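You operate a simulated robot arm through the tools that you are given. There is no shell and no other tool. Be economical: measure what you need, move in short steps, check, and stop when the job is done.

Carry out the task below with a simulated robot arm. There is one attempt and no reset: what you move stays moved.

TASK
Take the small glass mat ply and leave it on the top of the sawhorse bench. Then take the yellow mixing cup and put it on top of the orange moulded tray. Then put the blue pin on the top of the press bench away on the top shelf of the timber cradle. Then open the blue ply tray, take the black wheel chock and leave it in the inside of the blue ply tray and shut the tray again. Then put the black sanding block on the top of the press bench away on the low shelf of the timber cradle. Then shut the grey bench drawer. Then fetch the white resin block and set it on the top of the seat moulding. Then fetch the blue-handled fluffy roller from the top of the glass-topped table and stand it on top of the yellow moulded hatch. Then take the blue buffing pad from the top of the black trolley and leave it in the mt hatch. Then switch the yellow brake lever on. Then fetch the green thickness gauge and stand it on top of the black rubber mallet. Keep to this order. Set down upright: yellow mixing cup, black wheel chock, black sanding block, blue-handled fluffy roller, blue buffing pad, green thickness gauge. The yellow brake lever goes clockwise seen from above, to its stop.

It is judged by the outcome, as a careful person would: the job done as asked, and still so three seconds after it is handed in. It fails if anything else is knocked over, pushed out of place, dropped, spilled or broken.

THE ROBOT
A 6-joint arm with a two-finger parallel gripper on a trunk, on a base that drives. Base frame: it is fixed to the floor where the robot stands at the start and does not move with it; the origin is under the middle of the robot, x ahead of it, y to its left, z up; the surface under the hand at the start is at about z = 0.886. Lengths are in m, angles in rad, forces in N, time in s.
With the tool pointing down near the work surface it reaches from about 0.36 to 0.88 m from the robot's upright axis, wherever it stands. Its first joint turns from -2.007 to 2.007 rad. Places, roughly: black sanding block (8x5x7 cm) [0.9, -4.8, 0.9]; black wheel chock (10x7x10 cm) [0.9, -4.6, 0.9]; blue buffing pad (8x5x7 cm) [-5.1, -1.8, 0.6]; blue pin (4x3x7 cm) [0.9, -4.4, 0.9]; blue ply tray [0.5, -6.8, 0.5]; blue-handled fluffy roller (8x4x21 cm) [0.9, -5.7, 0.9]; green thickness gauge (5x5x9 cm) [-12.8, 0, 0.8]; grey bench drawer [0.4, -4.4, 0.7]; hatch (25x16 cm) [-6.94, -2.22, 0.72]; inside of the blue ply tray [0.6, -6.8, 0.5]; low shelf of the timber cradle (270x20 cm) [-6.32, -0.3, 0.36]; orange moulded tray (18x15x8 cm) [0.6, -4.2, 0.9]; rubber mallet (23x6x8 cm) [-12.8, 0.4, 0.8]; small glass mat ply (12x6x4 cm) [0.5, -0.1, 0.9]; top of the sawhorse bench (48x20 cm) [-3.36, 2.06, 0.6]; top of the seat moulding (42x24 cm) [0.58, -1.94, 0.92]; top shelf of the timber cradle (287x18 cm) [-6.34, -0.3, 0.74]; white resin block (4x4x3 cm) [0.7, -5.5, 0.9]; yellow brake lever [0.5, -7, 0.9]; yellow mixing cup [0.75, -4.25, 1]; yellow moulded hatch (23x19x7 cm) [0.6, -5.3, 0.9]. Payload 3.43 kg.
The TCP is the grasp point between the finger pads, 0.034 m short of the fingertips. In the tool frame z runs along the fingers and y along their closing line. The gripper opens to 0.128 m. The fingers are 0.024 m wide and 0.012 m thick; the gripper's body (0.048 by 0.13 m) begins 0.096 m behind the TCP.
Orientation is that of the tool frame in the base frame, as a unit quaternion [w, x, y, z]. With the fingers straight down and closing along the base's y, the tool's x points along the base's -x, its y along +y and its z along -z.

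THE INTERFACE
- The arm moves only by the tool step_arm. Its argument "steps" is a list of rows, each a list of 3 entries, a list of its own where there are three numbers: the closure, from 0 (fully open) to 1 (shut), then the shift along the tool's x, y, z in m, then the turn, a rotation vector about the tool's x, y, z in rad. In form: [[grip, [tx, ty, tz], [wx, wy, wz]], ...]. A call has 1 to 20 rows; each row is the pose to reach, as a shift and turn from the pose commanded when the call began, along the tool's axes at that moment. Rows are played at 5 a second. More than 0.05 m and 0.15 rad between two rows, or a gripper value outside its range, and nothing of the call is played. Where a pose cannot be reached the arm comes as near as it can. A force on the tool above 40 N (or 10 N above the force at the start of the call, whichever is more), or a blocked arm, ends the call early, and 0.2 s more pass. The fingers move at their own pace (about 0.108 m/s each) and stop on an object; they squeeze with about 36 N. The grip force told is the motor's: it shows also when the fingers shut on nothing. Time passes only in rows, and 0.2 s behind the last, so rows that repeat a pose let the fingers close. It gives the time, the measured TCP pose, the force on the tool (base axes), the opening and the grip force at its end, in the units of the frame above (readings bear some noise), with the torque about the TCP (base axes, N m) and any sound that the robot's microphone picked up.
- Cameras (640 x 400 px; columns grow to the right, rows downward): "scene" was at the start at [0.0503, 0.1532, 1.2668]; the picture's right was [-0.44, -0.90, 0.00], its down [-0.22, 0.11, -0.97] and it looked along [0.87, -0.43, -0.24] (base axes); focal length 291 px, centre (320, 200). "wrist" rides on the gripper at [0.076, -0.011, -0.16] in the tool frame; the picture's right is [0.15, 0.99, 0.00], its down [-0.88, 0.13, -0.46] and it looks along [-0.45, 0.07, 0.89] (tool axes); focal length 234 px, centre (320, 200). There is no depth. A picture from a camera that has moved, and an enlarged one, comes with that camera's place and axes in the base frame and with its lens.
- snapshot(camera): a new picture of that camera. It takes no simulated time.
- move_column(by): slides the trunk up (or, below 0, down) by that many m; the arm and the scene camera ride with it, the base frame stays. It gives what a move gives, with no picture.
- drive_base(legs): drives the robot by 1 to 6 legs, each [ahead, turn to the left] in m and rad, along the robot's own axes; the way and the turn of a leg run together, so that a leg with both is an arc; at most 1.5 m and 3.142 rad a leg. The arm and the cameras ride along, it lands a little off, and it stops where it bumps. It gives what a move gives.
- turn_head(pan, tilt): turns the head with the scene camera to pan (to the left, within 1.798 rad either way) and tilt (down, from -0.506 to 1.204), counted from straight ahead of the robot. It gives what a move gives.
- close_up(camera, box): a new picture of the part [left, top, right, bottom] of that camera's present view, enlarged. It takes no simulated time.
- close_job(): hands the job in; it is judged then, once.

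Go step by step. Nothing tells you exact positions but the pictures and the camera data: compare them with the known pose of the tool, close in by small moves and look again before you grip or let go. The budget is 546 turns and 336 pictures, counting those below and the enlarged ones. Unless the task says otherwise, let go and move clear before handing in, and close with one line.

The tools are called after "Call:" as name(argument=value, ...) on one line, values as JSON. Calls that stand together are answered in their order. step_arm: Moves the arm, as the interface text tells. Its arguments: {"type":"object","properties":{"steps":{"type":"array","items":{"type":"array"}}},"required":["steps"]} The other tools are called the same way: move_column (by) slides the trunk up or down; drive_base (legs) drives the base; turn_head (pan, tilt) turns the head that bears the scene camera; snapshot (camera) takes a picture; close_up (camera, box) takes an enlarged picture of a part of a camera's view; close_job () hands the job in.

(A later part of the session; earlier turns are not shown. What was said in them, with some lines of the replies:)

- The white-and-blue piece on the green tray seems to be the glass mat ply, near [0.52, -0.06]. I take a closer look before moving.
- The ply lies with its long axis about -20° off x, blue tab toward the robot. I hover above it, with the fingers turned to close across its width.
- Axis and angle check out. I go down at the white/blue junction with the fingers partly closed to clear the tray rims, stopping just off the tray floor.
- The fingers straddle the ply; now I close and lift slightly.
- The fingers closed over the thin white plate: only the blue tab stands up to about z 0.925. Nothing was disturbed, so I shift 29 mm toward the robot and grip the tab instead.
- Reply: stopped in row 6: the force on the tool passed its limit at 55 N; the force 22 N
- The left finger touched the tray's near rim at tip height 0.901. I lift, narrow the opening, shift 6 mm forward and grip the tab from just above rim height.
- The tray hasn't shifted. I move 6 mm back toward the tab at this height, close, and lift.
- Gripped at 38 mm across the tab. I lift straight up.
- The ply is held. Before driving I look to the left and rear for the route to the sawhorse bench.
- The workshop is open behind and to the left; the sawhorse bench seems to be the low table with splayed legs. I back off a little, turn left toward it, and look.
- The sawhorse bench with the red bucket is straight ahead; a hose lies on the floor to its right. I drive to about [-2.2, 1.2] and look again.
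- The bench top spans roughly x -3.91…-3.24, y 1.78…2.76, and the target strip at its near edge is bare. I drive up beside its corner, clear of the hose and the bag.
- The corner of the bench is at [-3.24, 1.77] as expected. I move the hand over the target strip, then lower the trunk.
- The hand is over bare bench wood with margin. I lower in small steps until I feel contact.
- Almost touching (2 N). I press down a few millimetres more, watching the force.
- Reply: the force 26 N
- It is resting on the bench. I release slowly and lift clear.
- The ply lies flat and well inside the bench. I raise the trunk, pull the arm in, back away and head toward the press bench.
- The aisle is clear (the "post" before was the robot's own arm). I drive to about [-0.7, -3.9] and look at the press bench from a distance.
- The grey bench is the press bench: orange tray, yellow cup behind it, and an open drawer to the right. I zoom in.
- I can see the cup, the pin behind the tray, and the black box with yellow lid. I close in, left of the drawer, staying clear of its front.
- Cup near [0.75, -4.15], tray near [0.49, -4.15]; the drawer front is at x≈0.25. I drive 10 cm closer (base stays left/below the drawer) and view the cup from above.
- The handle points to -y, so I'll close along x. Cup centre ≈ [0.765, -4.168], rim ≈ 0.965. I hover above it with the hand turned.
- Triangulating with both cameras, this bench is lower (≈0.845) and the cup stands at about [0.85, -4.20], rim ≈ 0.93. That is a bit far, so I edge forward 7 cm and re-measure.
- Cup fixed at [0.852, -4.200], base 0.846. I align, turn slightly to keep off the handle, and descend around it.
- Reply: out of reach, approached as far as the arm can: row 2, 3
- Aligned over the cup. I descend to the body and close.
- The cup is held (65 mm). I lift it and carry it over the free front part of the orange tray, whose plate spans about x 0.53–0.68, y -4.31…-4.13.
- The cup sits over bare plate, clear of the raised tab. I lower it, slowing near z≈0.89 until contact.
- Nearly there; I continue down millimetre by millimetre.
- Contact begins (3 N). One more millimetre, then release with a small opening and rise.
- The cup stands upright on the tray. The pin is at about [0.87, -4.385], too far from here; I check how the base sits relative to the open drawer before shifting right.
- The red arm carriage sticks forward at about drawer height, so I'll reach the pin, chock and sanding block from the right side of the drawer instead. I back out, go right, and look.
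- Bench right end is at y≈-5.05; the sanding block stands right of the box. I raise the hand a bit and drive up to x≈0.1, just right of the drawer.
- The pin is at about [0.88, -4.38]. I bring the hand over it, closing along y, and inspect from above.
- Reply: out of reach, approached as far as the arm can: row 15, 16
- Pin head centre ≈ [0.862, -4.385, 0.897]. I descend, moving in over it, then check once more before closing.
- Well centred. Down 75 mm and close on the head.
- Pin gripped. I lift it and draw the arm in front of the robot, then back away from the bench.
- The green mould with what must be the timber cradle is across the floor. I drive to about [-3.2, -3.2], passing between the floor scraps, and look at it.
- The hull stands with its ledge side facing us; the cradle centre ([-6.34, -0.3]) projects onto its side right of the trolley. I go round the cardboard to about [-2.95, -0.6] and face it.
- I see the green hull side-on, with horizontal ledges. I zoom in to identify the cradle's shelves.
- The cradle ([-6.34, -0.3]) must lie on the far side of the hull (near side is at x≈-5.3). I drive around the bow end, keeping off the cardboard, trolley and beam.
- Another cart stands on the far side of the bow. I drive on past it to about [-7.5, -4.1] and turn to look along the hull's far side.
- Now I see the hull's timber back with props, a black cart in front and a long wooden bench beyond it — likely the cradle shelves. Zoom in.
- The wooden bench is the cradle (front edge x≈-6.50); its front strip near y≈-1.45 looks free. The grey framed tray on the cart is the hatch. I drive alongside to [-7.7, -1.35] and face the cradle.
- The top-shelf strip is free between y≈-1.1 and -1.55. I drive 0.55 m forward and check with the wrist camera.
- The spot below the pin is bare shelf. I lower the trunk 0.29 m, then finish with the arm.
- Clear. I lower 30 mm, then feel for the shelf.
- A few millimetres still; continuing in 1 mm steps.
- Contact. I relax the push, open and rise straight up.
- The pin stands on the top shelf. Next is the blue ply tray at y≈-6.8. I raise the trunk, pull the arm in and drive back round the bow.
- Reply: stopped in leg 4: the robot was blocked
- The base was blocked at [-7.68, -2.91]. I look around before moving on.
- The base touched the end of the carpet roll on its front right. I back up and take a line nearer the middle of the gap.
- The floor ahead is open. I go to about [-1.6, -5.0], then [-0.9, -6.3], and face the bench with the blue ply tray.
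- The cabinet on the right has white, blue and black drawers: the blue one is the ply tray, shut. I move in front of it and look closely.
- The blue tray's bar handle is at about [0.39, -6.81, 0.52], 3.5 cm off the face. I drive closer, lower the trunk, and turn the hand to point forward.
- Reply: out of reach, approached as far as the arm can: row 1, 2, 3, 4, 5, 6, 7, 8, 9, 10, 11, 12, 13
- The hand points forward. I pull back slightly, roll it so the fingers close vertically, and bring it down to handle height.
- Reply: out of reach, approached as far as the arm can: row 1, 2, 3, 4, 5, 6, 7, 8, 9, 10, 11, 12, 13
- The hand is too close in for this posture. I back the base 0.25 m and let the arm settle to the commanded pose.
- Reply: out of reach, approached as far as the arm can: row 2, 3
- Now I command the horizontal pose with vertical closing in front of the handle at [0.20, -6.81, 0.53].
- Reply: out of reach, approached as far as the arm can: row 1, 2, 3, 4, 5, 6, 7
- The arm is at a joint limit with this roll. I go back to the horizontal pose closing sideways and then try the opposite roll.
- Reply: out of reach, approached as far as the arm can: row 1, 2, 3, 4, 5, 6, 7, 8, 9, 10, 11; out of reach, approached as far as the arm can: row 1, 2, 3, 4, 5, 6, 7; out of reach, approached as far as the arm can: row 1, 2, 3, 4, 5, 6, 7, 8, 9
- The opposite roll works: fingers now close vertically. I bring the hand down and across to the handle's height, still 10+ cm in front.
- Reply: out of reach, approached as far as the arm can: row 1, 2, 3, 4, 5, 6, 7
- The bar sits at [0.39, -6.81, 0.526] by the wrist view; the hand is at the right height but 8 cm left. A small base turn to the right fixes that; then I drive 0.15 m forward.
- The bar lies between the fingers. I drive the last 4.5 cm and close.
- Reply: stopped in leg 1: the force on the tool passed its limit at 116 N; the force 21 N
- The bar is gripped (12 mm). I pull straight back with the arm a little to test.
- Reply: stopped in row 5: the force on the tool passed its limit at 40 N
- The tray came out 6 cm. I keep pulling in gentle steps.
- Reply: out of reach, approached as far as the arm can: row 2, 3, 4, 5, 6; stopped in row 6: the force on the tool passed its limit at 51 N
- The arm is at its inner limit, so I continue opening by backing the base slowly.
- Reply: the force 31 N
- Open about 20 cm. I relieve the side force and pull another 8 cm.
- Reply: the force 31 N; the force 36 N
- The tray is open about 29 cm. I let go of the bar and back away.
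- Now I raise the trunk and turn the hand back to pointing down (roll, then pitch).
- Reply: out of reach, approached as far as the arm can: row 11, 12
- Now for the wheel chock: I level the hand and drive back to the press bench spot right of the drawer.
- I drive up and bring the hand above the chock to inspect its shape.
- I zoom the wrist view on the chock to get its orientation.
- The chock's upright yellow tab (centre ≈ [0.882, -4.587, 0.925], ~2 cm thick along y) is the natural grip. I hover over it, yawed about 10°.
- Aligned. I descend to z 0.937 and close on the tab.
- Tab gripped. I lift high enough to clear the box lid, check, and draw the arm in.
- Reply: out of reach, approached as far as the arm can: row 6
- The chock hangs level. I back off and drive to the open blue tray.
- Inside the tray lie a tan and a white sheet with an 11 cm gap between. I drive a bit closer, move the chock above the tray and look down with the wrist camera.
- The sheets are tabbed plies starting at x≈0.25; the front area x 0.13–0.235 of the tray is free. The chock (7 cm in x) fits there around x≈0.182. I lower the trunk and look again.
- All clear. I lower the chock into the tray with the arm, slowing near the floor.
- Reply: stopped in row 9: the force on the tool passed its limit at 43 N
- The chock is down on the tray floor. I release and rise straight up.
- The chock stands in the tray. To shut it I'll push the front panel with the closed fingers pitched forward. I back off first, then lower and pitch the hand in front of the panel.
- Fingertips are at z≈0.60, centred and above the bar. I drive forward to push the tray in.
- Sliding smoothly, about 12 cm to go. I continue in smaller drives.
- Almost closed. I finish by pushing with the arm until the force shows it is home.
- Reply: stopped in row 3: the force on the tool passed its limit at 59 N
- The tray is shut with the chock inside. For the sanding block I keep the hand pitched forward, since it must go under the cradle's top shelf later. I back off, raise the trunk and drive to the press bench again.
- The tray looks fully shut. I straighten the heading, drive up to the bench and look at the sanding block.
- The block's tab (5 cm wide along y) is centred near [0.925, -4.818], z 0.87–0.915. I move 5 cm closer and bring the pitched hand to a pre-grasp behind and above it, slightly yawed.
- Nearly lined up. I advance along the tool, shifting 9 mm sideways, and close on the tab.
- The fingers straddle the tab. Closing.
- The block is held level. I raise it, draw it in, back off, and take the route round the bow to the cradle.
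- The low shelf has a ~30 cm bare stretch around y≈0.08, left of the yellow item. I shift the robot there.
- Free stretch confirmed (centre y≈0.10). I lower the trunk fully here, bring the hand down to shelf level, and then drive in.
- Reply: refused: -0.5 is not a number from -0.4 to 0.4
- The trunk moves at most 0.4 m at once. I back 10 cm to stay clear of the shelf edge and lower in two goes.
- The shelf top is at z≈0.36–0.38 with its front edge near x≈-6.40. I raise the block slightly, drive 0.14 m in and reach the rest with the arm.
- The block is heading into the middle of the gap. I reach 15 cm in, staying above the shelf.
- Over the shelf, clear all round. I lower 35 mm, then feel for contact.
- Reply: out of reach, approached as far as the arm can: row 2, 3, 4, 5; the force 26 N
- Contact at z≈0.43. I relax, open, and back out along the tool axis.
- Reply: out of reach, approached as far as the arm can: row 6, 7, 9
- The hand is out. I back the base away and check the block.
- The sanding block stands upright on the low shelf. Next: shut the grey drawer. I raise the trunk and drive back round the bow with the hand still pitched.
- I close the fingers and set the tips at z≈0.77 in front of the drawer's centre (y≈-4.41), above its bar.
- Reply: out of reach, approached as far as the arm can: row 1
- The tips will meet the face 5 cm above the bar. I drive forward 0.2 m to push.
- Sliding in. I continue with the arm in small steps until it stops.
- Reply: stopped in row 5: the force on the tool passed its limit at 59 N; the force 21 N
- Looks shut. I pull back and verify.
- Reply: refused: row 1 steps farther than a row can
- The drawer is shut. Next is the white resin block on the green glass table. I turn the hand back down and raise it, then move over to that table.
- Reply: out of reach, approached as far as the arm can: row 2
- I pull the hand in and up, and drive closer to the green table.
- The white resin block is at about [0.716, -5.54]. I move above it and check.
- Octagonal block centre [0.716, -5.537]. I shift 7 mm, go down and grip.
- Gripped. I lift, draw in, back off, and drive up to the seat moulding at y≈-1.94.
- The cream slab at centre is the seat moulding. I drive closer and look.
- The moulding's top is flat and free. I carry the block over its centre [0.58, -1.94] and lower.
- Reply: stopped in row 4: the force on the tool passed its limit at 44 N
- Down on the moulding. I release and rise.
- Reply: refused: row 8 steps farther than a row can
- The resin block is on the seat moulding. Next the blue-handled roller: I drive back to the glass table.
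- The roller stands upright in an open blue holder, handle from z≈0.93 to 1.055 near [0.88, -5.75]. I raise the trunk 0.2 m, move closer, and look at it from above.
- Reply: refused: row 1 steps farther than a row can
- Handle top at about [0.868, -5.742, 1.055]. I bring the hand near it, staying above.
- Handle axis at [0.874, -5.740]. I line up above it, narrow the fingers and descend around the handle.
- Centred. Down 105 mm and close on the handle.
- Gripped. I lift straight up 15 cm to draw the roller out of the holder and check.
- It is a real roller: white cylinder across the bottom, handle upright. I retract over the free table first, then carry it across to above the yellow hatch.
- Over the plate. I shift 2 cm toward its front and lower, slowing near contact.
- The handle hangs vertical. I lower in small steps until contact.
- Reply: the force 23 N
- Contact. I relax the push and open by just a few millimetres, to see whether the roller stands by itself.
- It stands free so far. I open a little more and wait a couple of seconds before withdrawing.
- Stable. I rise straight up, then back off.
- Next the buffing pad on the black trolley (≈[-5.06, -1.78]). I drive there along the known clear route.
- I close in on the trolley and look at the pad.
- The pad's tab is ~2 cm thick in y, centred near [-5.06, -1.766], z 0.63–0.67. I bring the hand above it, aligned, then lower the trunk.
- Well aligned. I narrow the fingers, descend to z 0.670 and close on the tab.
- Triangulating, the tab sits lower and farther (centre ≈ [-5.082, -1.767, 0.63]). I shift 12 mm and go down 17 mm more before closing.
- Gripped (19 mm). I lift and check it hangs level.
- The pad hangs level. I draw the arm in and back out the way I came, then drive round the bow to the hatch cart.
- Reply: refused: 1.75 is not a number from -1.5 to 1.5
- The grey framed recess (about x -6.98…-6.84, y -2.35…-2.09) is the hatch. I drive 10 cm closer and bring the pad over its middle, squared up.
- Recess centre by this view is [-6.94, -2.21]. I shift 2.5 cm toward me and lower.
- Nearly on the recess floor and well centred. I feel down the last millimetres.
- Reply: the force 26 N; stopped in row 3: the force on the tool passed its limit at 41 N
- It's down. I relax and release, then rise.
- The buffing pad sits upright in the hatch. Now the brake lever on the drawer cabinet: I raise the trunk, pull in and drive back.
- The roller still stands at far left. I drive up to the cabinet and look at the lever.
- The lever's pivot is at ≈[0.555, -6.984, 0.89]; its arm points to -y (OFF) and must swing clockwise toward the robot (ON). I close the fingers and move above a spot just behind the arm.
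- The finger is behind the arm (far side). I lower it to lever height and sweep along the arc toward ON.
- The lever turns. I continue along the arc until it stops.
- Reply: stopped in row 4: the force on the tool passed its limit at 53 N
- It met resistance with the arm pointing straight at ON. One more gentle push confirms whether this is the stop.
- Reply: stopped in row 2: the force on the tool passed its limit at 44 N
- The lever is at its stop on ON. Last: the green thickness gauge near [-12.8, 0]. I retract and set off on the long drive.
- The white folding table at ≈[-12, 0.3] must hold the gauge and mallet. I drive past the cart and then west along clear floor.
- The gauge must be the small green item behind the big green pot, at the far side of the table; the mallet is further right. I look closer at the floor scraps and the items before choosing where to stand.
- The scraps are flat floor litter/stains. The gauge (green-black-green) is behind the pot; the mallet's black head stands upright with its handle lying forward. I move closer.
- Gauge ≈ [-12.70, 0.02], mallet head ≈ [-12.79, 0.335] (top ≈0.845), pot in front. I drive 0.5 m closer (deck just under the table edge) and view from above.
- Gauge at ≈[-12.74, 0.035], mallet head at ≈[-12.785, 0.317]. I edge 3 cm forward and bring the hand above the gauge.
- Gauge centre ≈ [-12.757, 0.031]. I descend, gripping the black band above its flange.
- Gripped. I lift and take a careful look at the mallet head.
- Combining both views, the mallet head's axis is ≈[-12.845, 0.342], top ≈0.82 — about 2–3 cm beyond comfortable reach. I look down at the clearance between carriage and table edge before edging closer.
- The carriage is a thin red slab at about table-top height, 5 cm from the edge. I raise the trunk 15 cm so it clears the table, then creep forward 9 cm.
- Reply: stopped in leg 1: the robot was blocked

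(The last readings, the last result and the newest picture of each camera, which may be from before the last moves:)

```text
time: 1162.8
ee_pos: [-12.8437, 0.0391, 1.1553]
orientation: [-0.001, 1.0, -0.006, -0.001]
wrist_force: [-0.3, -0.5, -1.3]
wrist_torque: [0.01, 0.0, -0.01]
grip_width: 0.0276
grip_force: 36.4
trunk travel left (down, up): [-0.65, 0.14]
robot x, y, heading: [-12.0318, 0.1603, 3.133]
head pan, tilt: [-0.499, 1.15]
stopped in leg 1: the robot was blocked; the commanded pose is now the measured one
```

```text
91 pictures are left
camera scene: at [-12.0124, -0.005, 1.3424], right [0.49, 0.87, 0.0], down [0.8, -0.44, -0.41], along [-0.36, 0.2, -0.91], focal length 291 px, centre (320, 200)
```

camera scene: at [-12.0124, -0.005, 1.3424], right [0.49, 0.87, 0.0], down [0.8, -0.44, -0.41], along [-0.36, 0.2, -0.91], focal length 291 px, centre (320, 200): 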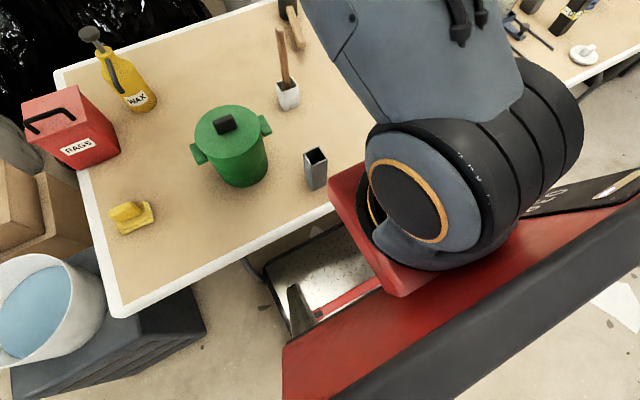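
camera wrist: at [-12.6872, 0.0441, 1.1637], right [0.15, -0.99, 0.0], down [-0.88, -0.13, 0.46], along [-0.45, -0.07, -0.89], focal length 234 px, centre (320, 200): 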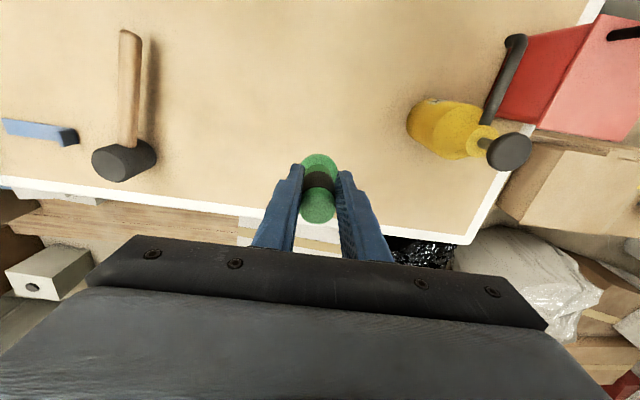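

The deck corner just touched the table leg; nothing on the table moved. I back off 1 cm and stay there.

Call:
drive_base(legs=[[-0.012, 0]])

Call:
turn_head(pan=0.1, tilt=0.6)

Call:
snapshot(camera="scene")

Call:
snapshot(camera="wrist")

```text
time: 1163.6
ee_pos: [-12.8321, 0.0387, 1.1538]
orientation: [-0.001, 1.0, -0.006, -0.001]
wrist_force: [-0.8, 0.3, -1.4]
wrist_torque: [0.02, -0.04, -0.04]
grip_width: 0.0273
grip_force: 36.3
trunk travel left (down, up): [-0.65, 0.14]
robot x, y, heading: [-12.017, 0.1615, 3.13]
head pan, tilt: [-0.499, 1.15]
```

```text
time: 1164.6
ee_pos: [-12.8324, 0.0403, 1.1548]
orientation: [-0.001, 1.0, -0.006, -0.001]
wrist_force: [-0.5, 0.2, -1.3]
wrist_torque: [0.02, -0.05, -0.01]
grip_width: 0.0276
grip_force: 36.4
trunk travel left (down, up): [-0.65, 0.14]
robot x, y, heading: [-12.0229, 0.1627, 3.13]
head pan, tilt: [0.099, 0.6]
```

```text
90 pictures are left
camera scene: at [-12.0361, -0.042, 1.384], right [-0.09, 1.0, 0.0], down [0.56, 0.05, -0.82], along [-0.82, -0.07, -0.57], focal length 291 px, centre (320, 200)
```

scene: 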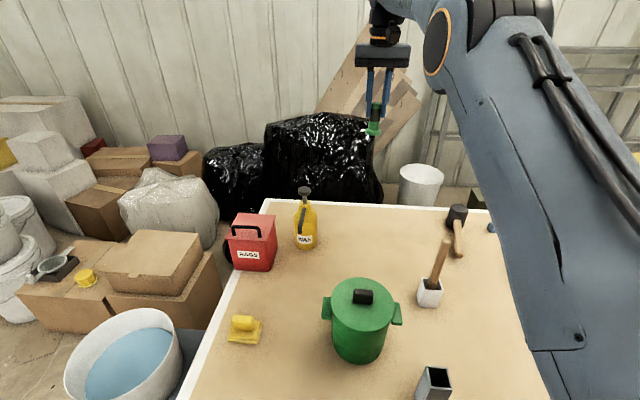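

```text
89 pictures are left
camera wrist: at [-12.755, 0.0498, 1.314], right [0.14, -0.99, 0.0], down [-0.88, -0.12, 0.46], along [-0.45, -0.06, -0.89], focal length 234 px, centre (320, 200)
```

wrist: 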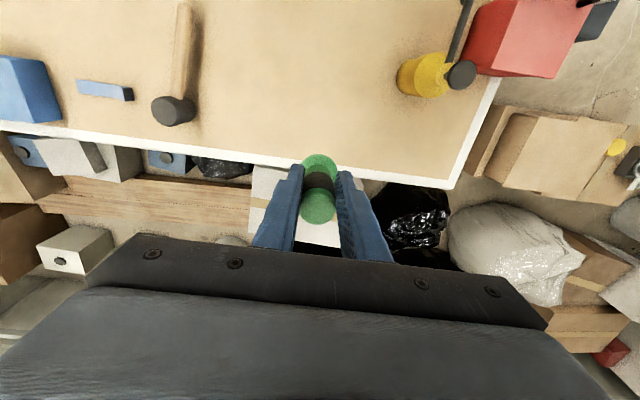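

Call:
close_up(camera="scene", box=[410, 180, 510, 260])

Call:
close_up(camera="wrist", box=[120, 60, 240, 150])

```text
5.00 times, centred on (460, 220) of scene
camera zoom: at [-12.0361, -0.042, 1.384], right [-0.09, 1.0, 0.0], down [0.56, 0.05, -0.82], along [-0.82, -0.07, -0.57], focal length 1453 px, centre (-380, 100)
```

zoom: 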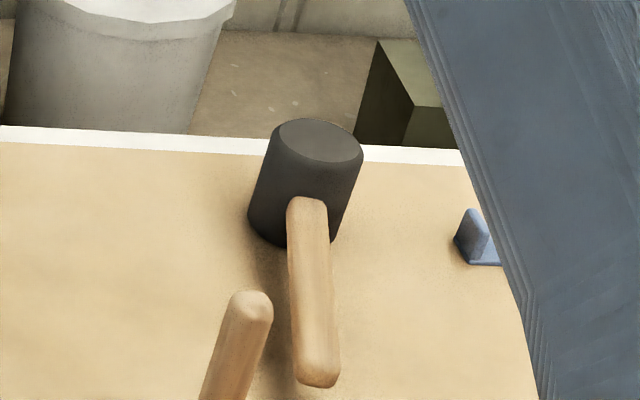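

```text
4.44 times, centred on (180, 105) of wrist
camera zoom: at [-12.755, 0.0498, 1.314], right [0.14, -0.99, 0.0], down [-0.88, -0.12, 0.46], along [-0.45, -0.06, -0.89], focal length 1041 px, centre (942, 622)
```

zoom: 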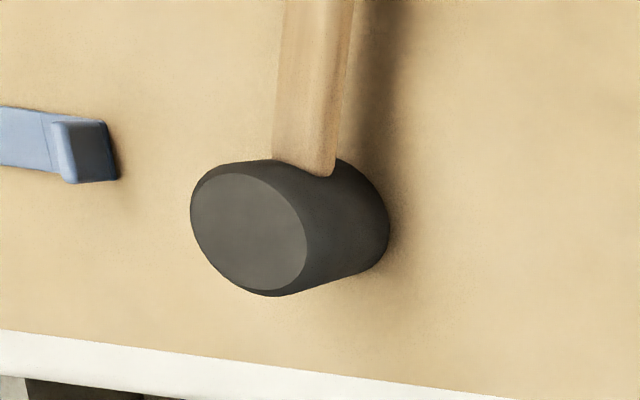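

Head axis ≈ [-12.847, 0.344], top ≈ 0.83. I carry the gauge over it and look again.

Call:
step_arm(steps=[[1, [-0.002, -0.038, 0], [0, 0, 0]], [1, [-0.0045, -0.076, 0], [0, 0, 0]], [1, [-0.007, -0.114, 0], [0, 0, 0]], [1, [-0.009, -0.152, 0], [0, 0, 0]], [1, [-0.011, -0.19, 0], [0, 0, 0]], [1, [-0.014, -0.228, 0], [0, 0, 0]], [1, [-0.016, -0.266, 0.02], [0, 0, 0]], [1, [-0.0182, -0.3035, 0.05], [0, 0, 0]], [1, [-0.0182, -0.3035, 0.09], [0, 0, 0]], [1, [-0.0182, -0.3035, 0.13], [0, 0, 0]], [1, [-0.0182, -0.3035, 0.17], [0, 0, 0]], [1, [-0.0182, -0.3035, 0.19], [0, 0, 0]], [1, [-0.0182, -0.3035, 0.19], [0, 0, 0]]])

Call:
snapshot(camera="wrist")

Call:
close_up(camera="scene", box=[390, 130, 530, 240])

```text
time: 1167.4
ee_pos: [-12.8456, 0.3437, 0.9657]
orientation: [-0.001, 1.0, -0.005, -0.001]
wrist_force: [-0.5, -0.6, -1.1]
wrist_torque: [0.02, -0.03, 0.03]
grip_width: 0.0271
grip_force: 36.3
trunk travel left (down, up): [-0.65, 0.14]
robot x, y, heading: [-12.0231, 0.16, 3.129]
head pan, tilt: [0.099, 0.6]
```

```text
86 pictures are left
camera wrist: at [-12.7698, 0.3544, 1.1244], right [0.14, -0.99, 0.0], down [-0.88, -0.12, 0.46], along [-0.45, -0.06, -0.89], focal length 234 px, centre (320, 200)
```

wrist: 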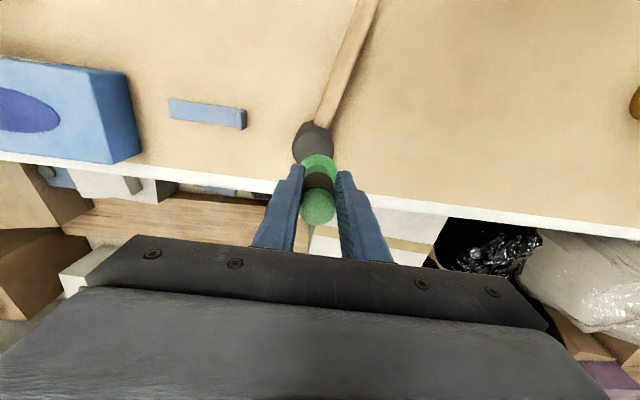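

```text
3.64 times, centred on (460, 185) of scene
camera zoom: at [-12.0362, -0.0419, 1.3841], right [-0.09, 1.0, 0.0], down [0.56, 0.05, -0.83], along [-0.82, -0.07, -0.57], focal length 1057 px, centre (-189, 254)
```

zoom: 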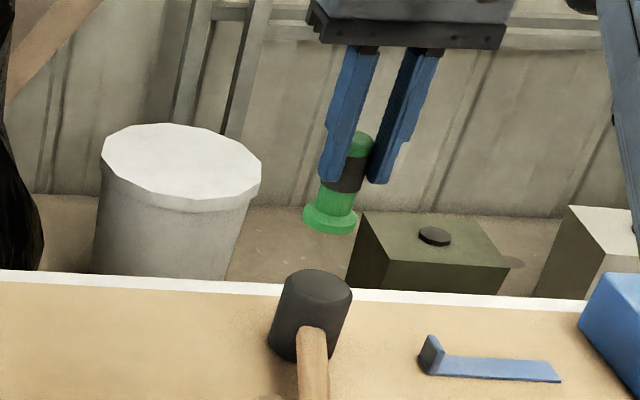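

Call:
close_up(camera="wrist", box=[260, 90, 380, 190])

```text
4.00 times, centred on (320, 140) of wrist
camera zoom: at [-12.7698, 0.3544, 1.1244], right [0.14, -0.99, 0.0], down [-0.88, -0.12, 0.46], along [-0.45, -0.06, -0.89], focal length 937 px, centre (320, 440)
```

zoom: 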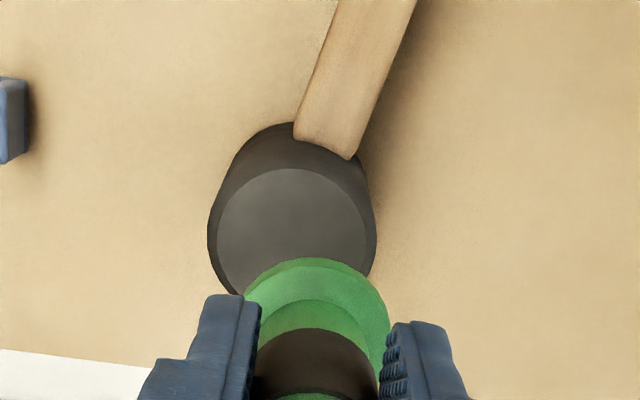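

The head's top face centre is at [-12.850, 0.353]: I shift the gauge 4 mm out and 9 mm left, then lower.

Call:
step_arm(steps=[[1, [-0.0046, -0.009, 0], [0, 0, 0]], [1, [-0.0046, -0.009, 0.02], [0, 0, 0]], [1, [-0.0046, -0.009, 0.04], [0, 0, 0]], [1, [-0.0046, -0.009, 0.05], [0, 0, 0]], [1, [-0.0046, -0.009, 0.05], [0, 0, 0]]])

Call:
close_up(camera="wrist", box=[260, 90, 380, 190])

Call:
close_up(camera="scene", box=[390, 150, 530, 260])

```text
time: 1168.6
ee_pos: [-12.8522, 0.3524, 0.9146]
orientation: [-0.001, 1.0, -0.006, -0.001]
wrist_force: [0.9, -0.1, -1.0]
wrist_torque: [0.0, -0.05, -0.03]
grip_width: 0.027
grip_force: 35.6
trunk travel left (down, up): [-0.65, 0.14]
robot x, y, heading: [-12.018, 0.1613, 3.133]
head pan, tilt: [0.099, 0.6]
```

```text
4.00 times, centred on (320, 140) of wrist
camera zoom: at [-12.7745, 0.3632, 1.0741], right [0.14, -0.99, 0.0], down [-0.88, -0.12, 0.46], along [-0.45, -0.06, -0.89], focal length 937 px, centre (320, 440)
```

zoom: 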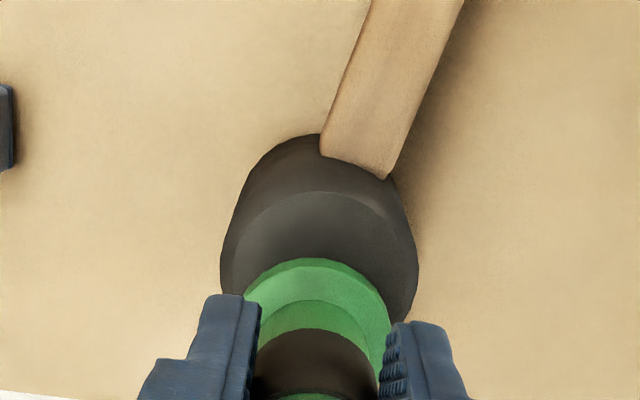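

```text
3.64 times, centred on (460, 205) of scene
camera zoom: at [-12.0362, -0.0419, 1.3841], right [-0.09, 1.0, 0.0], down [0.56, 0.05, -0.83], along [-0.82, -0.07, -0.56], focal length 1057 px, centre (-189, 182)
```

zoom: 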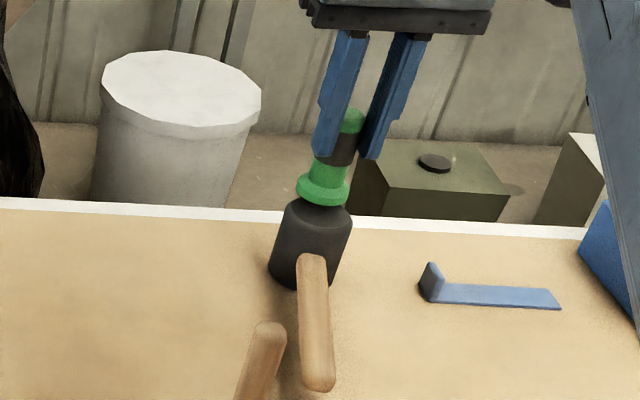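

Concentric within a few millimetres. I lower until it touches the head.

Call:
step_arm(steps=[[1, [0.002, -0.001, 0.006], [0, 0, 0]], [1, [0.002, -0.001, 0.01], [0, 0, 0]], [1, [0.002, -0.001, 0.012], [0, 0, 0]], [1, [0.002, -0.001, 0.014], [0, 0, 0]]])

Call:
step_arm(steps=[[1, [0, 0, 0.001], [0, 0, 0]], [1, [0, 0, 0.002], [0, 0, 0]], [1, [0, 0, 0.003], [0, 0, 0]]])

```text
time: 1169.6
ee_pos: [-12.8498, 0.3528, 0.9021]
orientation: [-0.001, 1.0, -0.005, -0.001]
wrist_force: [-0.4, 0.1, -1.5]
wrist_torque: [-0.02, -0.02, 0.0]
grip_width: 0.0276
grip_force: 36.3
trunk travel left (down, up): [-0.65, 0.14]
robot x, y, heading: [-12.0235, 0.1632, 3.134]
head pan, tilt: [0.099, 0.6]
```

```text
time: 1170.4
ee_pos: [-12.8496, 0.3536, 0.9009]
orientation: [0.0, 1.0, -0.006, -0.003]
wrist_force: [5.4, -1.7, 18.1]
wrist_torque: [-0.15, -0.43, 0.0]
grip_width: 0.0272
grip_force: 36.2
trunk travel left (down, up): [-0.65, 0.14]
robot x, y, heading: [-12.0204, 0.1626, 3.126]
head pan, tilt: [0.099, 0.6]
```

Contact. I ease off and open slowly.

Call:
step_arm(steps=[[1, [0, 0, -0.002], [0, 0, 0]], [0.75, [0, 0, -0.002], [0, 0, 0]], [0.7, [0, 0, -0.002], [0, 0, 0]], [0.65, [0, 0, -0.002], [0, 0, 0]], [0.65, [0, 0, -0.002], [0, 0, 0]], [0.65, [0, 0, -0.002], [0, 0, 0]]])

Call:
close_up(camera="scene", box=[390, 150, 530, 260])

Call:
close_up(camera="wrist", box=[240, 90, 400, 210])

```text
time: 1171.8
ee_pos: [-12.8501, 0.3538, 0.8997]
orientation: [-0.001, 1.0, -0.005, -0.001]
wrist_force: [0.0, -0.4, 0.3]
wrist_torque: [-0.02, 0.01, 0.02]
grip_width: 0.0449
grip_force: 0.1
trunk travel left (down, up): [-0.65, 0.14]
robot x, y, heading: [-12.0162, 0.1616, 3.131]
head pan, tilt: [0.099, 0.6]
```

```text
3.64 times, centred on (460, 205) of scene
camera zoom: at [-12.0361, -0.0419, 1.3841], right [-0.09, 1.0, 0.0], down [0.56, 0.05, -0.83], along [-0.82, -0.07, -0.56], focal length 1057 px, centre (-189, 182)
```

zoom: 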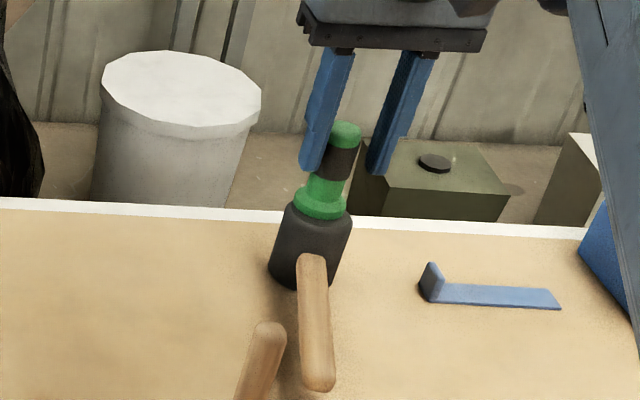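

```text
3.33 times, centred on (320, 150) of wrist
camera zoom: at [-12.7728, 0.3641, 1.0594], right [0.14, -0.99, 0.0], down [-0.88, -0.12, 0.46], along [-0.45, -0.06, -0.89], focal length 781 px, centre (320, 367)
```

zoom: 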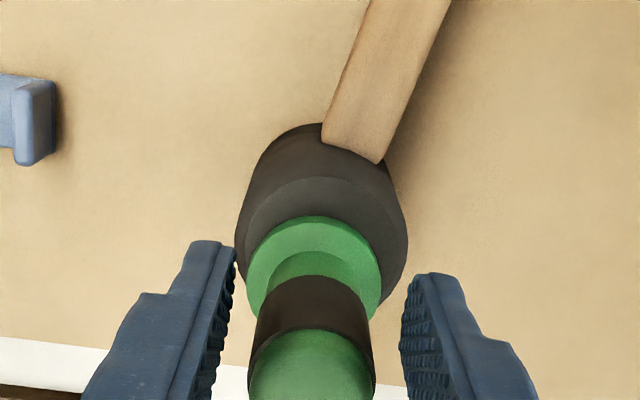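

It stands centred on the head. I open more and lift clear.

Call:
step_arm(steps=[[0.55, [0, 0, 0], [0, 0, 0]], [0.55, [0, 0, -0.02], [0, 0, 0]], [0.55, [0, 0, -0.06], [0, 0, 0]], [0.55, [0, 0, -0.1], [0, 0, 0]], [0.55, [0, 0, -0.14], [0, 0, 0]], [0.55, [0.03, 0, -0.17], [0, 0, 0]], [0.55, [0.07, 0, -0.19], [0, 0, 0]], [0.55, [0.11, 0, -0.2], [0, 0, 0]], [0.55, [0.15, 0, -0.2], [0, 0, 0]]])

Call:
drive_base(legs=[[-0.5, 0]])

Call:
snapshot(camera="scene")

Call:
close_up(camera="scene", box=[320, 120, 480, 240])

```text
time: 1173.8
ee_pos: [-12.6989, 0.3521, 1.101]
orientation: [-0.001, 1.0, -0.007, 0.0]
wrist_force: [-0.1, -0.4, 0.2]
wrist_torque: [0.01, -0.03, 0.0]
grip_width: 0.0575
grip_force: 0.0
trunk travel left (down, up): [-0.65, 0.14]
robot x, y, heading: [-12.0198, 0.1643, 3.129]
head pan, tilt: [0.099, 0.6]
```

```text
time: 1176.7
ee_pos: [-12.202, 0.3485, 1.1014]
orientation: [-0.001, 1.0, -0.007, -0.002]
wrist_force: [0.3, 0.5, -0.2]
wrist_torque: [-0.02, 0.01, 0.0]
grip_width: 0.0578
grip_force: 0.1
trunk travel left (down, up): [-0.65, 0.14]
robot x, y, heading: [-11.5229, 0.1611, 3.131]
head pan, tilt: [0.099, 0.6]
```

```text
79 pictures are left
camera scene: at [-11.5391, -0.0474, 1.3841], right [-0.09, 1.0, 0.0], down [0.56, 0.05, -0.83], along [-0.82, -0.07, -0.56], focal length 291 px, centre (320, 200)
```

scene: 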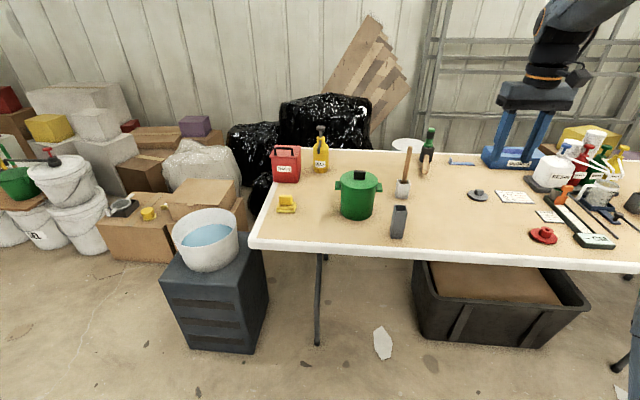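

```text
3.33 times, centred on (400, 180) of scene
camera zoom: at [-11.5391, -0.0474, 1.3841], right [-0.09, 1.0, 0.0], down [0.56, 0.05, -0.83], along [-0.82, -0.07, -0.56], focal length 969 px, centre (53, 267)
```

zoom: 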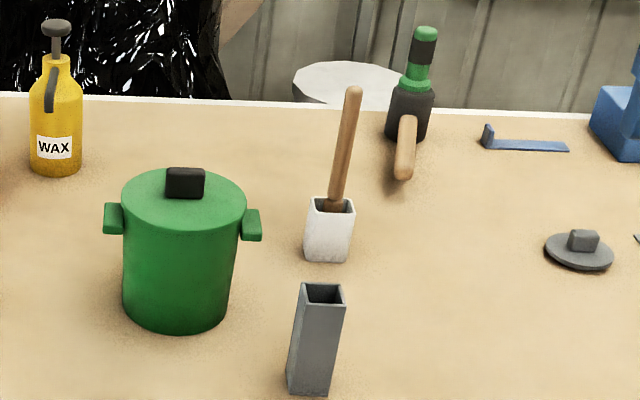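

All eleven steps are done, and the gauge is standing upright on the mallet head with the hand clear, so I'm handing the job in.

Call:
close_job()

```text
The job is handed in.
```

The job is handed in with all eleven steps carried out in order and each result checked by camera. The base bumped the end of the carpet roll and a leg of the gauge table, and a finger pressed the rim of the green tray. I backed off each time and saw no sign that the tray or anything on the gauge table had moved, but I did not check whether the carpet roll shifted.
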